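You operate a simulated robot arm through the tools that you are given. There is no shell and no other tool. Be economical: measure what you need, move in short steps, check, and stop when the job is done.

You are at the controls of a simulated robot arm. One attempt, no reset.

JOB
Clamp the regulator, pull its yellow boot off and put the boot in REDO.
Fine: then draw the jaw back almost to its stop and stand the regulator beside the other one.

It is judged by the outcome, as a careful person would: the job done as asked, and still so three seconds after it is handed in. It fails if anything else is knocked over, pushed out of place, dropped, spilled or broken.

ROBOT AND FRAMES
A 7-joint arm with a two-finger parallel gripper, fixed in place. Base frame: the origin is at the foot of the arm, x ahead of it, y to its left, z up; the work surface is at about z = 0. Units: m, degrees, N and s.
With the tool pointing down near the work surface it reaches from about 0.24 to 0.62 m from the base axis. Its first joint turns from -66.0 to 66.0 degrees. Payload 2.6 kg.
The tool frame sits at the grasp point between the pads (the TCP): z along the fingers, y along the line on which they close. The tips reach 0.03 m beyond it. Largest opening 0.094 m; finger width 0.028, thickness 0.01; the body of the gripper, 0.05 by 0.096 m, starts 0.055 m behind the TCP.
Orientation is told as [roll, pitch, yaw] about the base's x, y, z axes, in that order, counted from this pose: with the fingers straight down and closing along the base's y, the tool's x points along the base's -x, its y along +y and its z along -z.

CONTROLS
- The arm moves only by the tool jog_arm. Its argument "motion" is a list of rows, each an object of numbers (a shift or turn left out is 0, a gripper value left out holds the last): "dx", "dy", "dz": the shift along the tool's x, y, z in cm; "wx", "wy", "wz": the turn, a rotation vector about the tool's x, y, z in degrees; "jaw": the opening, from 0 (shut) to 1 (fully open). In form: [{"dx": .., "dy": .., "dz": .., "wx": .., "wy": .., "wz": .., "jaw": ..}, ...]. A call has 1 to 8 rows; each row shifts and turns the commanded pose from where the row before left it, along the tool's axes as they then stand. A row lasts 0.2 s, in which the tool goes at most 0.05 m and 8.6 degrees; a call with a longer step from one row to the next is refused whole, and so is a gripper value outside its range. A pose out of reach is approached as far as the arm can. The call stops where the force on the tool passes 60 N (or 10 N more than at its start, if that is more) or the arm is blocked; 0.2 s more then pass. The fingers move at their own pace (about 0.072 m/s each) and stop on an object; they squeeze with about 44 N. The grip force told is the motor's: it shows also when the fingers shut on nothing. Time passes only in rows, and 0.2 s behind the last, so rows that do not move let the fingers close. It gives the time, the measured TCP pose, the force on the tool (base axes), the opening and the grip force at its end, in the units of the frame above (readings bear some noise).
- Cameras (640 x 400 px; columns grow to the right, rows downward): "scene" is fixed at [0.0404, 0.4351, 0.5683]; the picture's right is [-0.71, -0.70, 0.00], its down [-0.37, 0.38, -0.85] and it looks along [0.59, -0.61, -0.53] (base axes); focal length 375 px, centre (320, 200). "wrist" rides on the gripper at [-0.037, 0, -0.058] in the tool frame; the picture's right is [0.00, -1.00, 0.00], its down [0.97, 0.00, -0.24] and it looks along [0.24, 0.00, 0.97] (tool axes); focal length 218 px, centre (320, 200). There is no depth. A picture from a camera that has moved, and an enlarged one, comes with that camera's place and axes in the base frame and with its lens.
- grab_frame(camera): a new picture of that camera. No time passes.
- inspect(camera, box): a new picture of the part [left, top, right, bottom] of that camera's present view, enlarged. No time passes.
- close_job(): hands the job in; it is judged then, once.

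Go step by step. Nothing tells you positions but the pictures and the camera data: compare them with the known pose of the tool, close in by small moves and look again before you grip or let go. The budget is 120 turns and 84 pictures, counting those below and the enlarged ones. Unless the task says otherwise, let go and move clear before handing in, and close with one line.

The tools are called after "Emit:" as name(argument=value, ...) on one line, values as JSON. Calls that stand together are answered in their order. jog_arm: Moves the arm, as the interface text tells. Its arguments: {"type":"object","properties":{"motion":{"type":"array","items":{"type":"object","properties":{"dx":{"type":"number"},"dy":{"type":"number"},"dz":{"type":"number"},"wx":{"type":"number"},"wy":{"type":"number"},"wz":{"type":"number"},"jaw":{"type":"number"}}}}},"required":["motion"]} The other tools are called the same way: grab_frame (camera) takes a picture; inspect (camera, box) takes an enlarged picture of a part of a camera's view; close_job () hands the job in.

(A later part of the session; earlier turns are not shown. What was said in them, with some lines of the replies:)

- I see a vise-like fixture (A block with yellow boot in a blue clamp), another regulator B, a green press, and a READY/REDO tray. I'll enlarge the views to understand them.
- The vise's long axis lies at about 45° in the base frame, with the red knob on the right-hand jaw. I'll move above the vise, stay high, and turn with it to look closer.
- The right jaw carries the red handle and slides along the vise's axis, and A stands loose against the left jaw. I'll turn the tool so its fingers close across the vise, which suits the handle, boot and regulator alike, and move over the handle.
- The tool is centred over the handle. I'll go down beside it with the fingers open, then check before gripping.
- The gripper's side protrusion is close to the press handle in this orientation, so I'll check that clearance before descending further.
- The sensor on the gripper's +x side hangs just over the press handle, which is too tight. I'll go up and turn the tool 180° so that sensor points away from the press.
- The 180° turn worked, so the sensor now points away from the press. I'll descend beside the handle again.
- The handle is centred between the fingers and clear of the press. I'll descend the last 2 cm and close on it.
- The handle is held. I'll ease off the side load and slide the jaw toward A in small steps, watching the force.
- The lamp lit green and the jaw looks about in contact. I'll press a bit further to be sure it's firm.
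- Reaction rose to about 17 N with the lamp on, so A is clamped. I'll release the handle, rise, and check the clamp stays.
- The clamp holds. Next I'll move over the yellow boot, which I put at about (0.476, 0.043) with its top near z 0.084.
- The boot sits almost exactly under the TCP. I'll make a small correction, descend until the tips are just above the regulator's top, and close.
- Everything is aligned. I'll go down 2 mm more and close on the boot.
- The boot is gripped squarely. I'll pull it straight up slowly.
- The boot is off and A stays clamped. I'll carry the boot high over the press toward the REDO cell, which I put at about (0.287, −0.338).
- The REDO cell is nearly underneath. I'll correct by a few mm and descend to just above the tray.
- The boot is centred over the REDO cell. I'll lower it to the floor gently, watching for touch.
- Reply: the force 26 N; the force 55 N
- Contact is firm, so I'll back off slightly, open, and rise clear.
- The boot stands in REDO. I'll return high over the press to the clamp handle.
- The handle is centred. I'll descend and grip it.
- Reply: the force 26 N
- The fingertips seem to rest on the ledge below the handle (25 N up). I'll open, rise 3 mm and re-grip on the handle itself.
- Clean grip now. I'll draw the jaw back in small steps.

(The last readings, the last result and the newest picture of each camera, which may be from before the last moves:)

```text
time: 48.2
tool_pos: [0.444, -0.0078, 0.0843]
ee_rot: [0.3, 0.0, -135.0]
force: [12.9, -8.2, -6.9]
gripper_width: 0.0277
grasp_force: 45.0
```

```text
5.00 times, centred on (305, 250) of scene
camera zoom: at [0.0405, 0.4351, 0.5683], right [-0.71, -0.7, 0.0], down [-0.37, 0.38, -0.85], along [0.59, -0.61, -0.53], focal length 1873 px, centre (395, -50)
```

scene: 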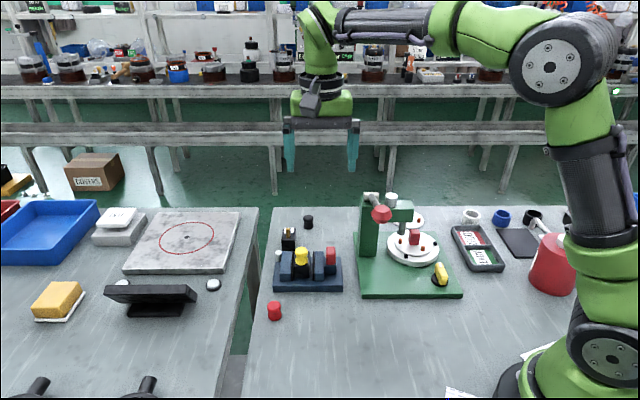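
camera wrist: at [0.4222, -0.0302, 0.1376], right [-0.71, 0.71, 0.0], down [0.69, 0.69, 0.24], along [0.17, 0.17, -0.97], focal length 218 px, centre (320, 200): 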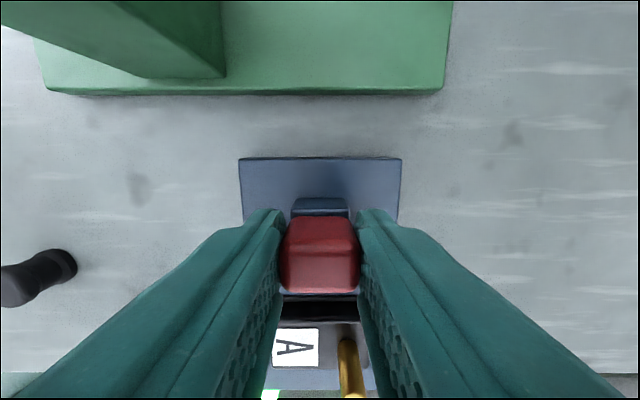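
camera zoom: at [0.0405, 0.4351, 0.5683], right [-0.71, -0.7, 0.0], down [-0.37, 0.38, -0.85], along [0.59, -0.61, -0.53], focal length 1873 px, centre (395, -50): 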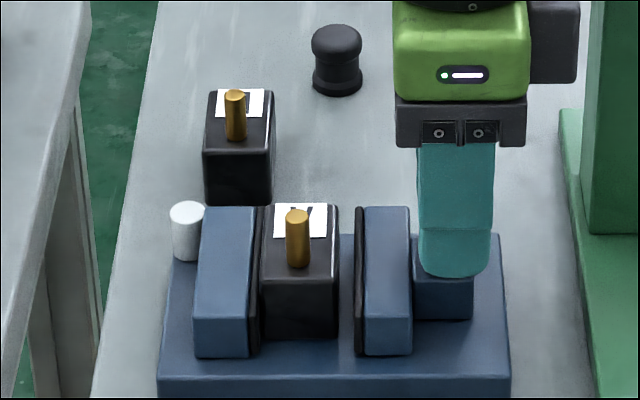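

The jaw is moving and the lamp went out. I'll relieve the side load and continue in 2 mm steps, feeling for the stop.

Emit:
jog_arm(motion=[{"dy": 0.15}, {"dx": -0.2}, {"dx": -0.2}, {}])

Emit:
jog_arm(motion=[{"dx": -0.2}, {}])

Emit:
inspect(camera="scene", box=[260, 210, 350, 290])

```text
time: 49.2
tool_pos: [0.4438, -0.0101, 0.083]
ee_rot: [0.1, 0.1, -134.8]
force: [28.8, 4.1, -11.9]
gripper_width: 0.0277
grasp_force: 44.4
```

```text
time: 49.8
tool_pos: [0.4413, -0.0095, 0.0847]
ee_rot: [0.1, 0.4, -134.7]
force: [35.3, 12.9, -18.0]
gripper_width: 0.0275
grasp_force: 44.7
```

```text
5.00 times, centred on (305, 250) of scene
camera zoom: at [0.0405, 0.4351, 0.5683], right [-0.71, -0.7, 0.0], down [-0.37, 0.38, -0.85], along [0.59, -0.61, -0.53], focal length 1873 px, centre (395, -50)
```

zoom: 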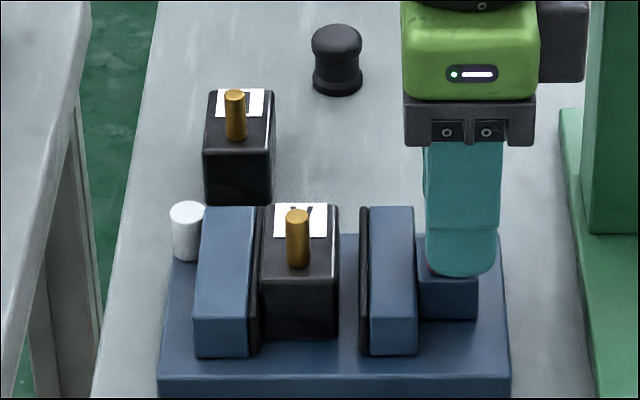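

The stop has been reached (≈35 N). I'll ease forward so that the jaw sits just short of it.

Emit:
jog_arm(motion=[{"dx": 0.2}, {"dx": 0.15}, {}])

Emit:
inspect(camera="scene", box=[260, 210, 350, 290])

```text
time: 50.6
tool_pos: [0.4426, -0.0099, 0.0836]
ee_rot: [-0.2, 0.0, -135.0]
force: [7.9, 8.6, 1.5]
gripper_width: 0.0277
grasp_force: 44.6
```

```text
5.00 times, centred on (305, 250) of scene
camera zoom: at [0.0404, 0.4351, 0.5683], right [-0.71, -0.7, 0.0], down [-0.37, 0.38, -0.85], along [0.59, -0.61, -0.53], focal length 1873 px, centre (395, -50)
```

zoom: 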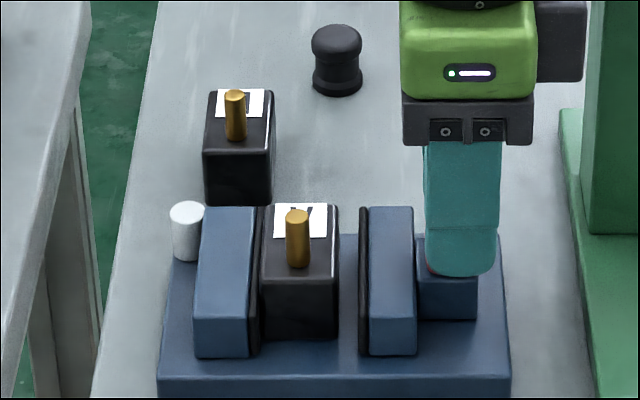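

Emit:
jog_arm(motion=[{"dx": 0.15}, {"dx": 0.15}, {}])

Emit:
inspect(camera="scene", box=[260, 210, 350, 290])

```text
time: 51.4
tool_pos: [0.4442, -0.0081, 0.0844]
ee_rot: [0.0, -0.1, -135.1]
force: [-15.1, 4.3, 28.2]
gripper_width: 0.0277
grasp_force: 45.5
```

```text
5.00 times, centred on (305, 250) of scene
camera zoom: at [0.0403, 0.4351, 0.5683], right [-0.71, -0.7, 0.0], down [-0.37, 0.38, -0.85], along [0.59, -0.61, -0.53], focal length 1873 px, centre (395, -50)
```

zoom: 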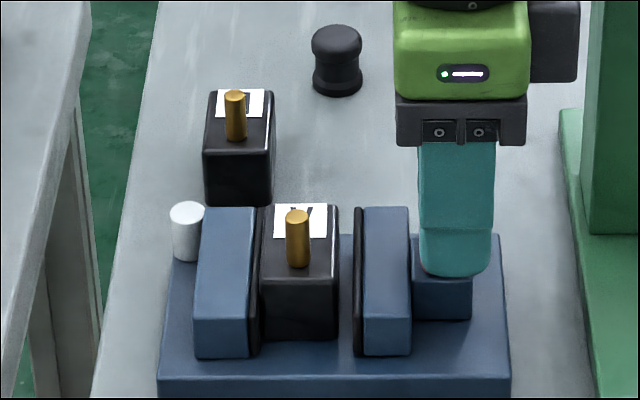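

The jaw now stands about 2 mm short of its stop. I'll release the handle and rise.

Emit:
jog_arm(motion=[{"dz": -0.1}, {"jaw": 0.55}, {}, {"dz": -2}, {"dz": -3}, {"dz": -3}, {}])

Emit:
inspect(camera="scene", box=[260, 210, 350, 290])

Emit:
inspect(camera="wrist", box=[220, 130, 420, 330])

```text
time: 53.0
tool_pos: [0.445, -0.0063, 0.1626]
ee_rot: [-0.1, 0.0, -134.9]
force: [-0.4, 0.1, -0.3]
gripper_width: 0.0516
grasp_force: 0.1
```

```text
5.00 times, centred on (305, 250) of scene
camera zoom: at [0.0404, 0.4351, 0.5683], right [-0.71, -0.7, 0.0], down [-0.37, 0.38, -0.85], along [0.59, -0.61, -0.53], focal length 1873 px, centre (395, -50)
```

zoom: 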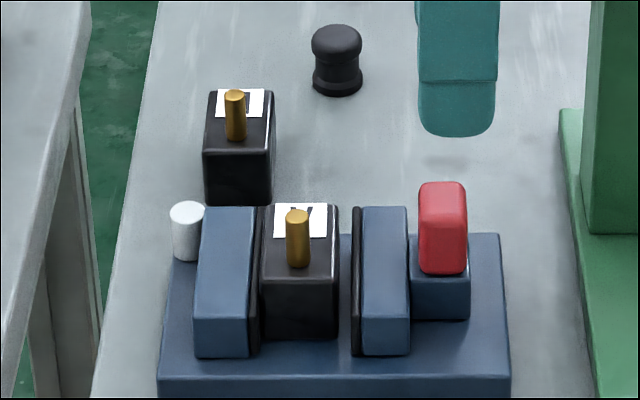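

```text
2.00 times, centred on (320, 230) of wrist
camera zoom: at [0.4183, -0.0344, 0.2211], right [-0.71, 0.71, 0.0], down [0.69, 0.69, 0.24], along [0.17, 0.17, -0.97], focal length 436 px, centre (320, 140)
```

zoom: 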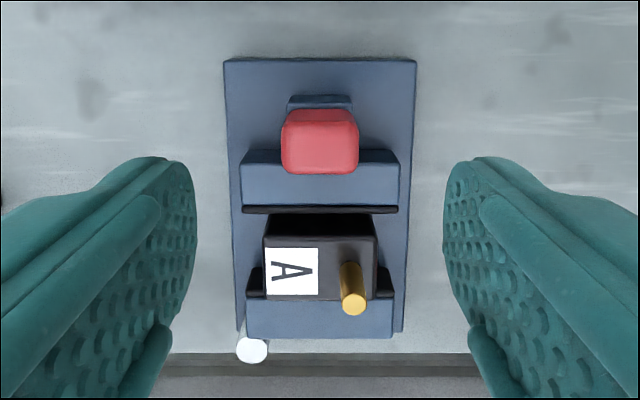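

The jaw settled about 3.5 mm off its stop, a third of the travel, which isn't quite "almost". I'll re-grip and nudge it back about 2 mm more.

Emit:
jog_arm(motion=[{"dz": 3}, {"dz": 3}, {"dz": 1.8}, {}, {"jaw": 0.2}, {}, {}])

Emit:
jog_arm(motion=[{"dx": -0.1}, {"dx": -0.15}, {}])

Emit:
jog_arm(motion=[{"jaw": 0.55}, {}, {}])

Emit:
inspect(camera="scene", box=[260, 210, 350, 290])

```text
time: 54.6
tool_pos: [0.4446, -0.0072, 0.0853]
ee_rot: [-0.1, 0.0, -135.0]
force: [-1.7, 2.8, -3.1]
gripper_width: 0.0277
grasp_force: 45.3
```

```text
time: 55.4
tool_pos: [0.4429, -0.0097, 0.0863]
ee_rot: [0.0, 0.1, -134.9]
force: [1.4, 3.6, -7.6]
gripper_width: 0.0276
grasp_force: 45.0
```

```text
time: 56.2
tool_pos: [0.4439, -0.0087, 0.0886]
ee_rot: [0.0, 0.0, -134.9]
force: [-0.1, 0.2, 0.0]
gripper_width: 0.0517
grasp_force: 0.1
```

```text
5.00 times, centred on (305, 250) of scene
camera zoom: at [0.0404, 0.4351, 0.5683], right [-0.71, -0.7, 0.0], down [-0.37, 0.38, -0.85], along [0.59, -0.61, -0.53], focal length 1873 px, centre (395, -50)
```

zoom: 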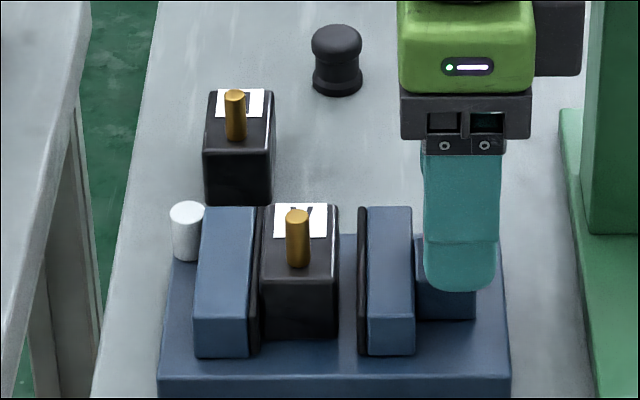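

The jaw is about 1 mm short of its stop. I'll rise, move over regulator A and open the fingers to straddle it front and back.

Emit:
jog_arm(motion=[{"dz": -3}, {"dz": -3}, {"dz": -1}, {"dx": 2.9, "jaw": 0.85}, {"dx": 3.0}, {}, {}])

Emit:
grab_frame(camera="wrist")

Emit:
inspect(camera="scene", box=[240, 180, 360, 300])

```text
time: 57.8
tool_pos: [0.4848, 0.032, 0.157]
ee_rot: [-0.1, 0.1, -135.0]
force: [0.3, 0.4, -0.1]
gripper_width: 0.0796
grasp_force: 0.1
```

```text
33 pictures are left
camera wrist: at [0.4581, 0.0047, 0.2132], right [-0.71, 0.71, 0.0], down [0.69, 0.69, 0.24], along [0.17, 0.17, -0.97], focal length 218 px, centre (320, 200)
```

wrist: 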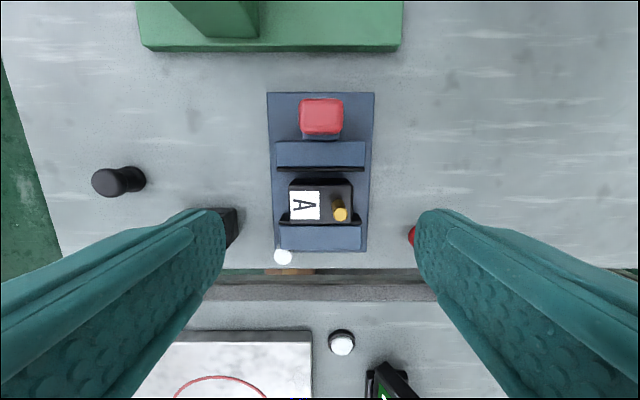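

```text
3.33 times, centred on (300, 240) of scene
camera zoom: at [0.0404, 0.4351, 0.5683], right [-0.71, -0.7, 0.0], down [-0.37, 0.38, -0.85], along [0.59, -0.61, -0.53], focal length 1249 px, centre (387, 67)
```

zoom: 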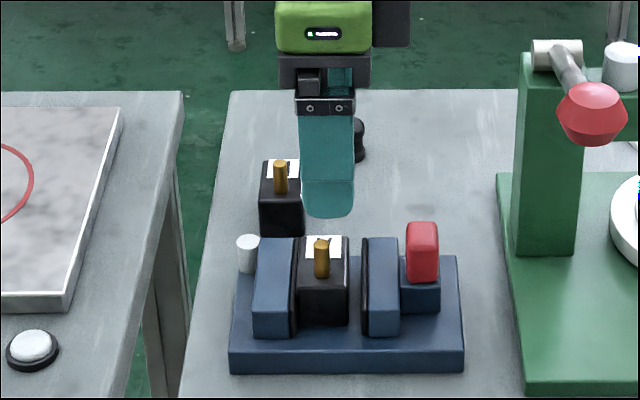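

Aligned: the fingers fit between the jaws and straddle A front and back. I'll descend in steps.

Emit:
jog_arm(motion=[{"dx": 0.2, "dz": 3}, {"dz": 3}, {"dz": 2.5}, {}])

Emit:
grab_frame(camera="wrist")

Emit:
inspect(camera="scene", box=[260, 200, 350, 290])

```text
time: 58.8
tool_pos: [0.4865, 0.0337, 0.0717]
ee_rot: [0.0, 0.0, -135.0]
force: [0.4, -0.2, 0.4]
gripper_width: 0.0801
grasp_force: 0.0
```

```text
31 pictures are left
camera wrist: at [0.4595, 0.0062, 0.1283], right [-0.71, 0.71, 0.0], down [0.69, 0.69, 0.24], along [0.17, 0.17, -0.97], focal length 218 px, centre (320, 200)
```

wrist: 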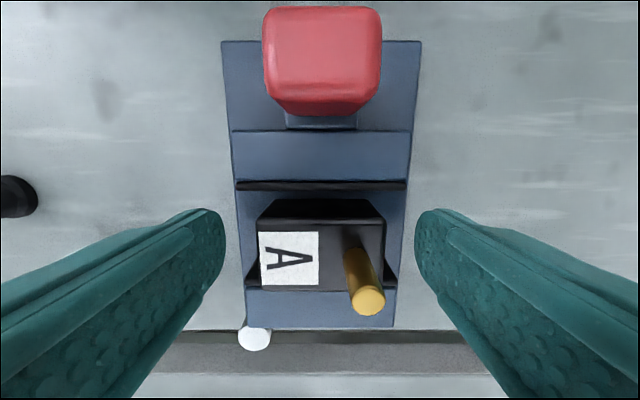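

```text
4.44 times, centred on (305, 245) of scene
camera zoom: at [0.0404, 0.4351, 0.5683], right [-0.71, -0.7, 0.0], down [-0.37, 0.38, -0.85], along [0.59, -0.61, -0.53], focal length 1665 px, centre (387, 0)
```

zoom: 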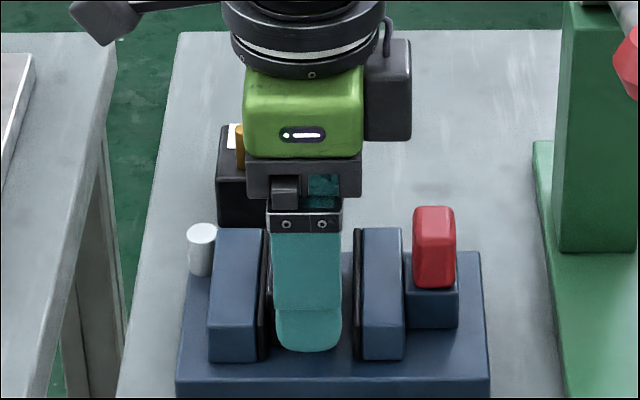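

Good clearance on both sides. I'll go down 1.6 cm more and close.

Emit:
jog_arm(motion=[{"dz": 0.9}, {"dz": 0.8}, {}, {"jaw": 0.7}, {"jaw": 0.4}, {}, {}])

Emit:
inspect(camera="wrist", box=[200, 120, 440, 330])

Emit:
inspect(camera="scene", box=[260, 200, 350, 290])

```text
time: 60.4
tool_pos: [0.4866, 0.0326, 0.054]
ee_rot: [0.1, 0.0, -134.9]
force: [-0.6, 0.1, 0.2]
gripper_width: 0.0536
grasp_force: 44.0
```

```text
1.90 times, centred on (320, 225) of wrist
camera zoom: at [0.4594, 0.0066, 0.1111], right [-0.71, 0.71, 0.0], down [0.69, 0.69, 0.24], along [0.17, 0.17, -0.97], focal length 416 px, centre (320, 152)
```

zoom: 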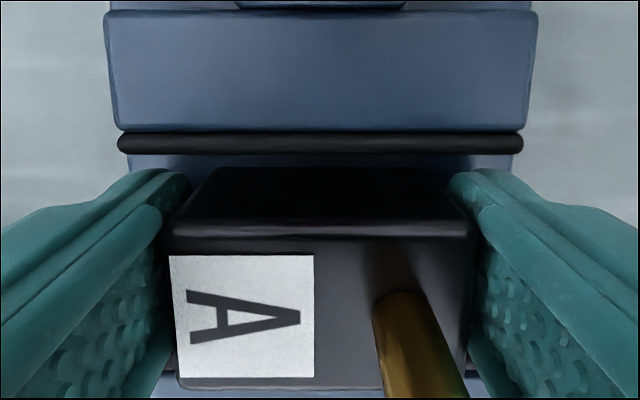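

```text
4.44 times, centred on (305, 245) of scene
camera zoom: at [0.0404, 0.4351, 0.5683], right [-0.71, -0.7, 0.0], down [-0.37, 0.38, -0.85], along [0.59, -0.61, -0.53], focal length 1665 px, centre (387, 0)
```

zoom: 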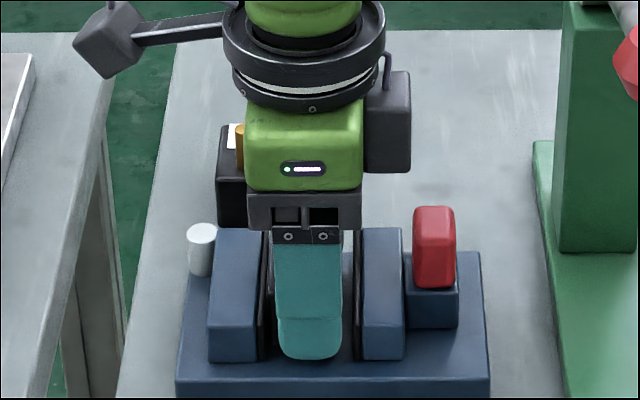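

A is gripped front and back (53.6 mm). I'll shift it slightly off the fixed jaw and lift it straight out.

Emit:
jog_arm(motion=[{"dx": -0.2, "dz": -0.15}, {"dz": -0.6}, {"dz": -1.5}, {"dz": -2.5}, {"dz": -3}, {"dz": -3}, {}])

Emit:
inspect(camera="scene", box=[250, 170, 360, 300])

Emit:
grab_frame(camera="wrist")

```text
time: 62.0
tool_pos: [0.4853, 0.0323, 0.1614]
ee_rot: [0.1, 0.0, -135.1]
force: [0.2, -0.7, -1.1]
gripper_width: 0.0536
grasp_force: 43.9
```

```text
3.08 times, centred on (305, 235) of scene
camera zoom: at [0.0404, 0.4351, 0.5683], right [-0.71, -0.7, 0.0], down [-0.37, 0.38, -0.85], along [0.59, -0.61, -0.53], focal length 1153 px, centre (366, 92)
```

zoom: 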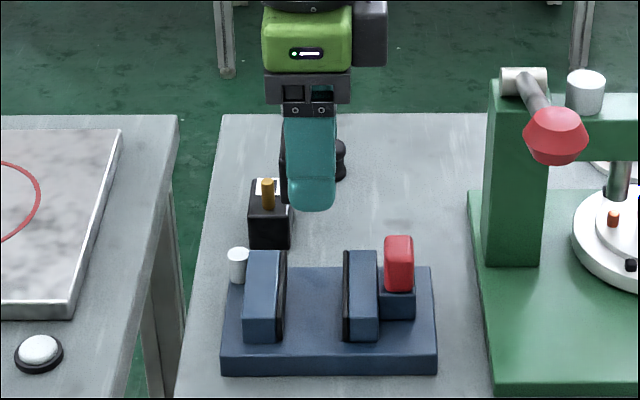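

```text
26 pictures are left
camera wrist: at [0.458, 0.0055, 0.219], right [-0.71, 0.71, 0.0], down [0.69, 0.69, 0.24], along [0.17, 0.17, -0.97], focal length 218 px, centre (320, 200)
```

wrist: 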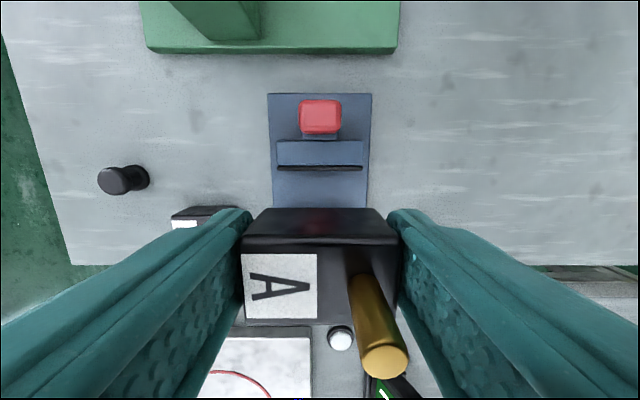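

A is out and hanging level. I'll carry it over to the free spot to the right of B.

Emit:
jog_arm(motion=[{"dx": -0.6, "dy": 2.7}, {"dx": -0.6, "dy": 2.7}, {"dx": -0.6, "dy": 2.7}, {"dx": -0.5, "dy": 2.65}, {}, {}])

Emit:
grab_frame(camera="wrist")

Emit:
inspect(camera="scene", box=[250, 160, 370, 290])

```text
time: 63.4
tool_pos: [0.5456, -0.0604, 0.1621]
ee_rot: [0.1, 0.0, -134.9]
force: [-0.3, -0.3, -0.9]
gripper_width: 0.0535
grasp_force: 43.8
```

```text
25 pictures are left
camera wrist: at [0.5184, -0.087, 0.2187], right [-0.71, 0.71, 0.0], down [0.69, 0.69, 0.24], along [0.17, 0.17, -0.97], focal length 218 px, centre (320, 200)
```

wrist: 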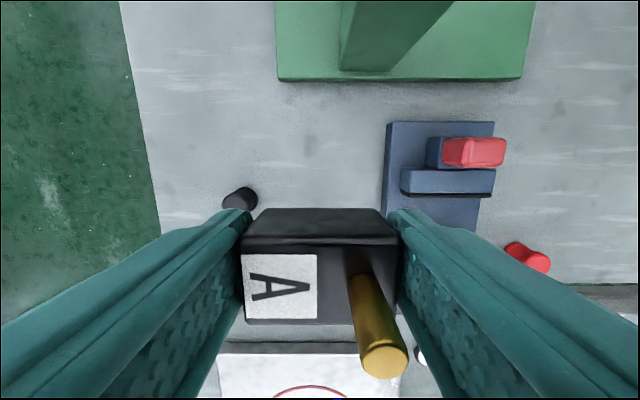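

```text
3.08 times, centred on (310, 225) of scene
camera zoom: at [0.0404, 0.4351, 0.5683], right [-0.71, -0.7, 0.0], down [-0.37, 0.38, -0.85], along [0.59, -0.61, -0.53], focal length 1153 px, centre (351, 123)
```

zoom: 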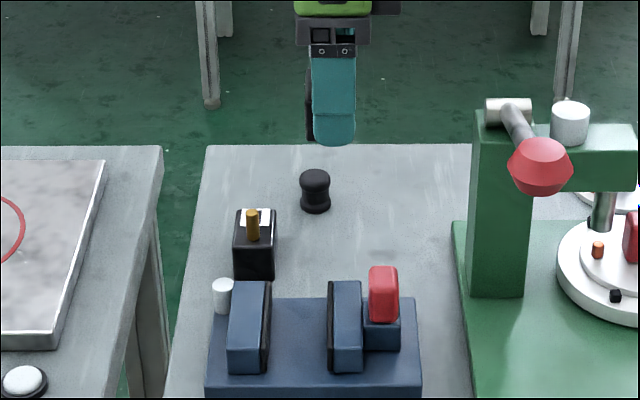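

A is aligned with B's row and clear of the black boot behind and the vise in front. I'll descend to just above the table and check.

Emit:
jog_arm(motion=[{"dz": 3}, {"dz": 3}, {"dz": 2.5}, {"dz": 1.7}, {}])

Emit:
grab_frame(camera="wrist")

Emit:
inspect(camera="scene", box=[260, 190, 350, 290])

```text
time: 64.6
tool_pos: [0.5452, -0.0603, 0.06]
ee_rot: [0.0, 0.1, -135.0]
force: [-0.6, 0.1, 0.0]
gripper_width: 0.0536
grasp_force: 43.9
```

```text
23 pictures are left
camera wrist: at [0.518, -0.0877, 0.1165], right [-0.71, 0.71, 0.0], down [0.69, 0.69, 0.24], along [0.17, 0.17, -0.97], focal length 218 px, centre (320, 200)
```

wrist: 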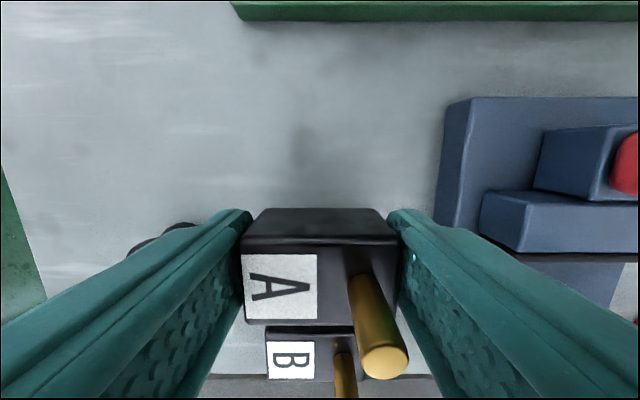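

```text
4.00 times, centred on (305, 240) of scene
camera zoom: at [0.0404, 0.4351, 0.5683], right [-0.71, -0.7, 0.0], down [-0.37, 0.38, -0.85], along [0.59, -0.61, -0.53], focal length 1499 px, centre (380, 40)
```

zoom: 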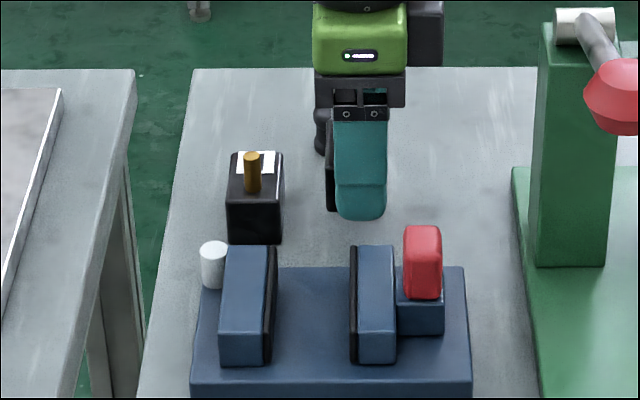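

Well aligned beside B with about 2 cm gap. I'll lower the rest gently until contact.

Emit:
jog_arm(motion=[{"dz": 0.8}, {"dz": 0.6}, {"dz": 0.3}, {}])

Emit:
jog_arm(motion=[{"dz": 0.2}, {}])

Emit:
jog_arm(motion=[{"dz": 0.15}, {}])

```text
time: 65.6
tool_pos: [0.5467, -0.0593, 0.0424]
ee_rot: [0.0, 0.0, -135.0]
force: [0.3, -0.4, -1.4]
gripper_width: 0.0536
grasp_force: 44.3
```

```text
time: 66.2
tool_pos: [0.5456, -0.0593, 0.0416]
ee_rot: [0.1, 0.0, -134.8]
force: [0.0, 0.0, -0.6]
gripper_width: 0.054
grasp_force: 43.8
```

```text
time: 66.8
tool_pos: [0.5443, -0.0612, 0.0389]
ee_rot: [-0.1, 0.0, -135.1]
force: [-0.4, -0.7, -0.5]
gripper_width: 0.0537
grasp_force: 43.9
```

Emit:
jog_arm(motion=[{"dz": 0.15}, {}])

Emit:
jog_arm(motion=[{"dz": 0.15}, {}])

Emit:
inspect(camera="scene", box=[280, 200, 350, 270])

```text
time: 67.4
tool_pos: [0.5443, -0.0598, 0.0377]
ee_rot: [0.0, 0.0, -135.0]
force: [1.0, -0.7, -0.5]
gripper_width: 0.0534
grasp_force: 43.8
```

```text
time: 68.0
tool_pos: [0.5452, -0.0599, 0.0362]
ee_rot: [0.0, 0.0, -135.0]
force: [-0.4, -0.5, -0.6]
gripper_width: 0.0535
grasp_force: 44.1
```

```text
5.71 times, centred on (315, 235) of scene
camera zoom: at [0.0404, 0.4351, 0.5683], right [-0.71, -0.7, 0.0], down [-0.37, 0.38, -0.85], along [0.59, -0.61, -0.53], focal length 2141 px, centre (349, 0)
```

zoom: 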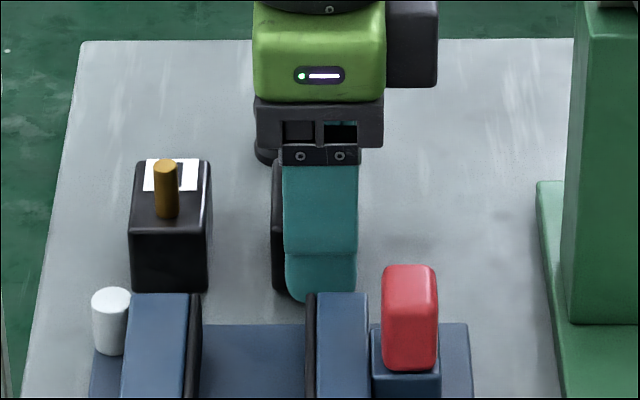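

Emit:
jog_arm(motion=[{"dz": 0.12}, {}])

Emit:
jog_arm(motion=[{"dz": 0.12}, {}])

```text
time: 68.6
tool_pos: [0.5446, -0.0599, 0.0347]
ee_rot: [0.1, 0.1, -135.0]
force: [-0.2, 0.1, -1.3]
gripper_width: 0.0534
grasp_force: 43.7
```

```text
time: 69.2
tool_pos: [0.5448, -0.0593, 0.0343]
ee_rot: [0.0, -0.1, -135.0]
force: [0.0, -0.3, 0.8]
gripper_width: 0.0536
grasp_force: 44.1
```

Emit:
jog_arm(motion=[{"dz": 0.1}, {}])

Emit:
jog_arm(motion=[{"dz": 0.1}, {}])

```text
time: 69.8
tool_pos: [0.5456, -0.0595, 0.0337]
ee_rot: [0.1, 0.1, -135.1]
force: [-4.1, 0.8, 10.3]
gripper_width: 0.0536
grasp_force: 44.0
```

```text
time: 70.4
tool_pos: [0.5455, -0.0606, 0.0349]
ee_rot: [0.1, 0.1, -135.1]
force: [-10.2, 1.9, 28.6]
gripper_width: 0.0536
grasp_force: 44.1
```

A is on the table. I'll back off a touch, open moderately, and rise straight up.

Emit:
jog_arm(motion=[{"dz": -0.12}, {}, {"jaw": 0.68}, {}, {}])

Emit:
jog_arm(motion=[{"dz": -0.8}, {"dz": -2}, {"dz": -3}, {"dz": -4}, {"dz": -4}, {"dz": -4}, {}])

Emit:
inspect(camera="scene", box=[250, 180, 370, 300])

Emit:
grab_frame(camera="wrist")

Emit:
grab_frame(camera="scene")

```text
time: 71.6
tool_pos: [0.5443, -0.0595, 0.0336]
ee_rot: [0.1, 0.0, -135.0]
force: [0.2, 0.4, -0.9]
gripper_width: 0.0641
grasp_force: 0.2
```

```text
time: 73.2
tool_pos: [0.5451, -0.0606, 0.213]
ee_rot: [0.0, -0.1, -134.9]
force: [-0.3, -0.1, 0.1]
gripper_width: 0.0639
grasp_force: 0.0
```

```text
3.33 times, centred on (310, 240) of scene
camera zoom: at [0.0404, 0.4351, 0.5683], right [-0.71, -0.7, 0.0], down [-0.37, 0.38, -0.85], along [0.59, -0.61, -0.53], focal length 1249 px, centre (353, 67)
```

zoom: 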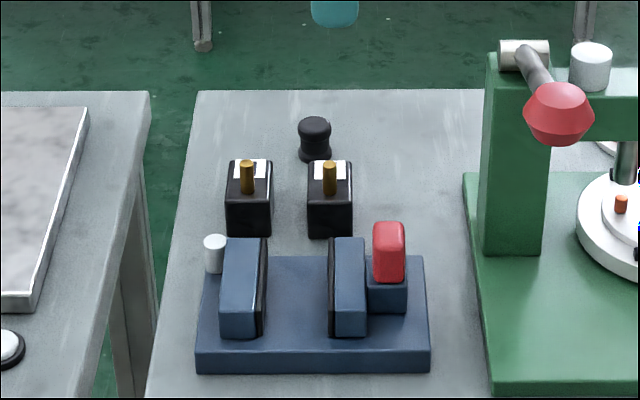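

```text
19 pictures are left
camera wrist: at [0.5183, -0.087, 0.2694], right [-0.71, 0.71, 0.0], down [0.69, 0.69, 0.24], along [0.17, 0.17, -0.97], focal length 218 px, centre (320, 200)
```

wrist: 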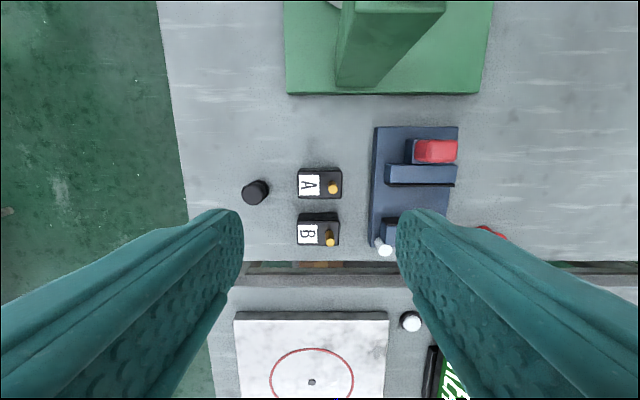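

```text
18 pictures are left
```

scene: 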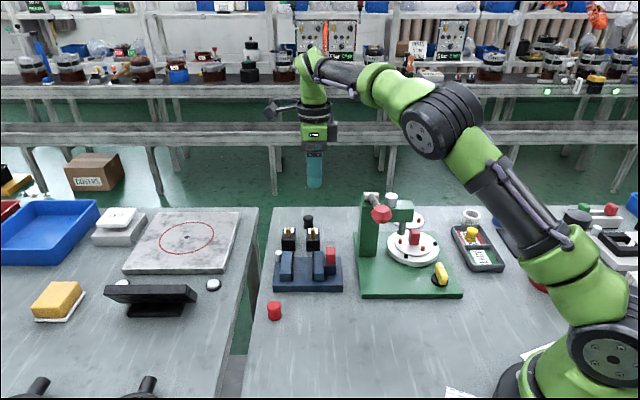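

A stands upright beside B, the boot is in REDO, the jaw is about 1 mm short of its stop, and nothing else looks disturbed. The arm is clear, so I'm handing in.

Emit:
close_job()

```text
The job is handed in.
```

The job is handed in: I clamped regulator A, pulled its yellow boot off and put it in REDO, drew the jaw back to about 1 mm short of its stop, and stood A upright beside B.
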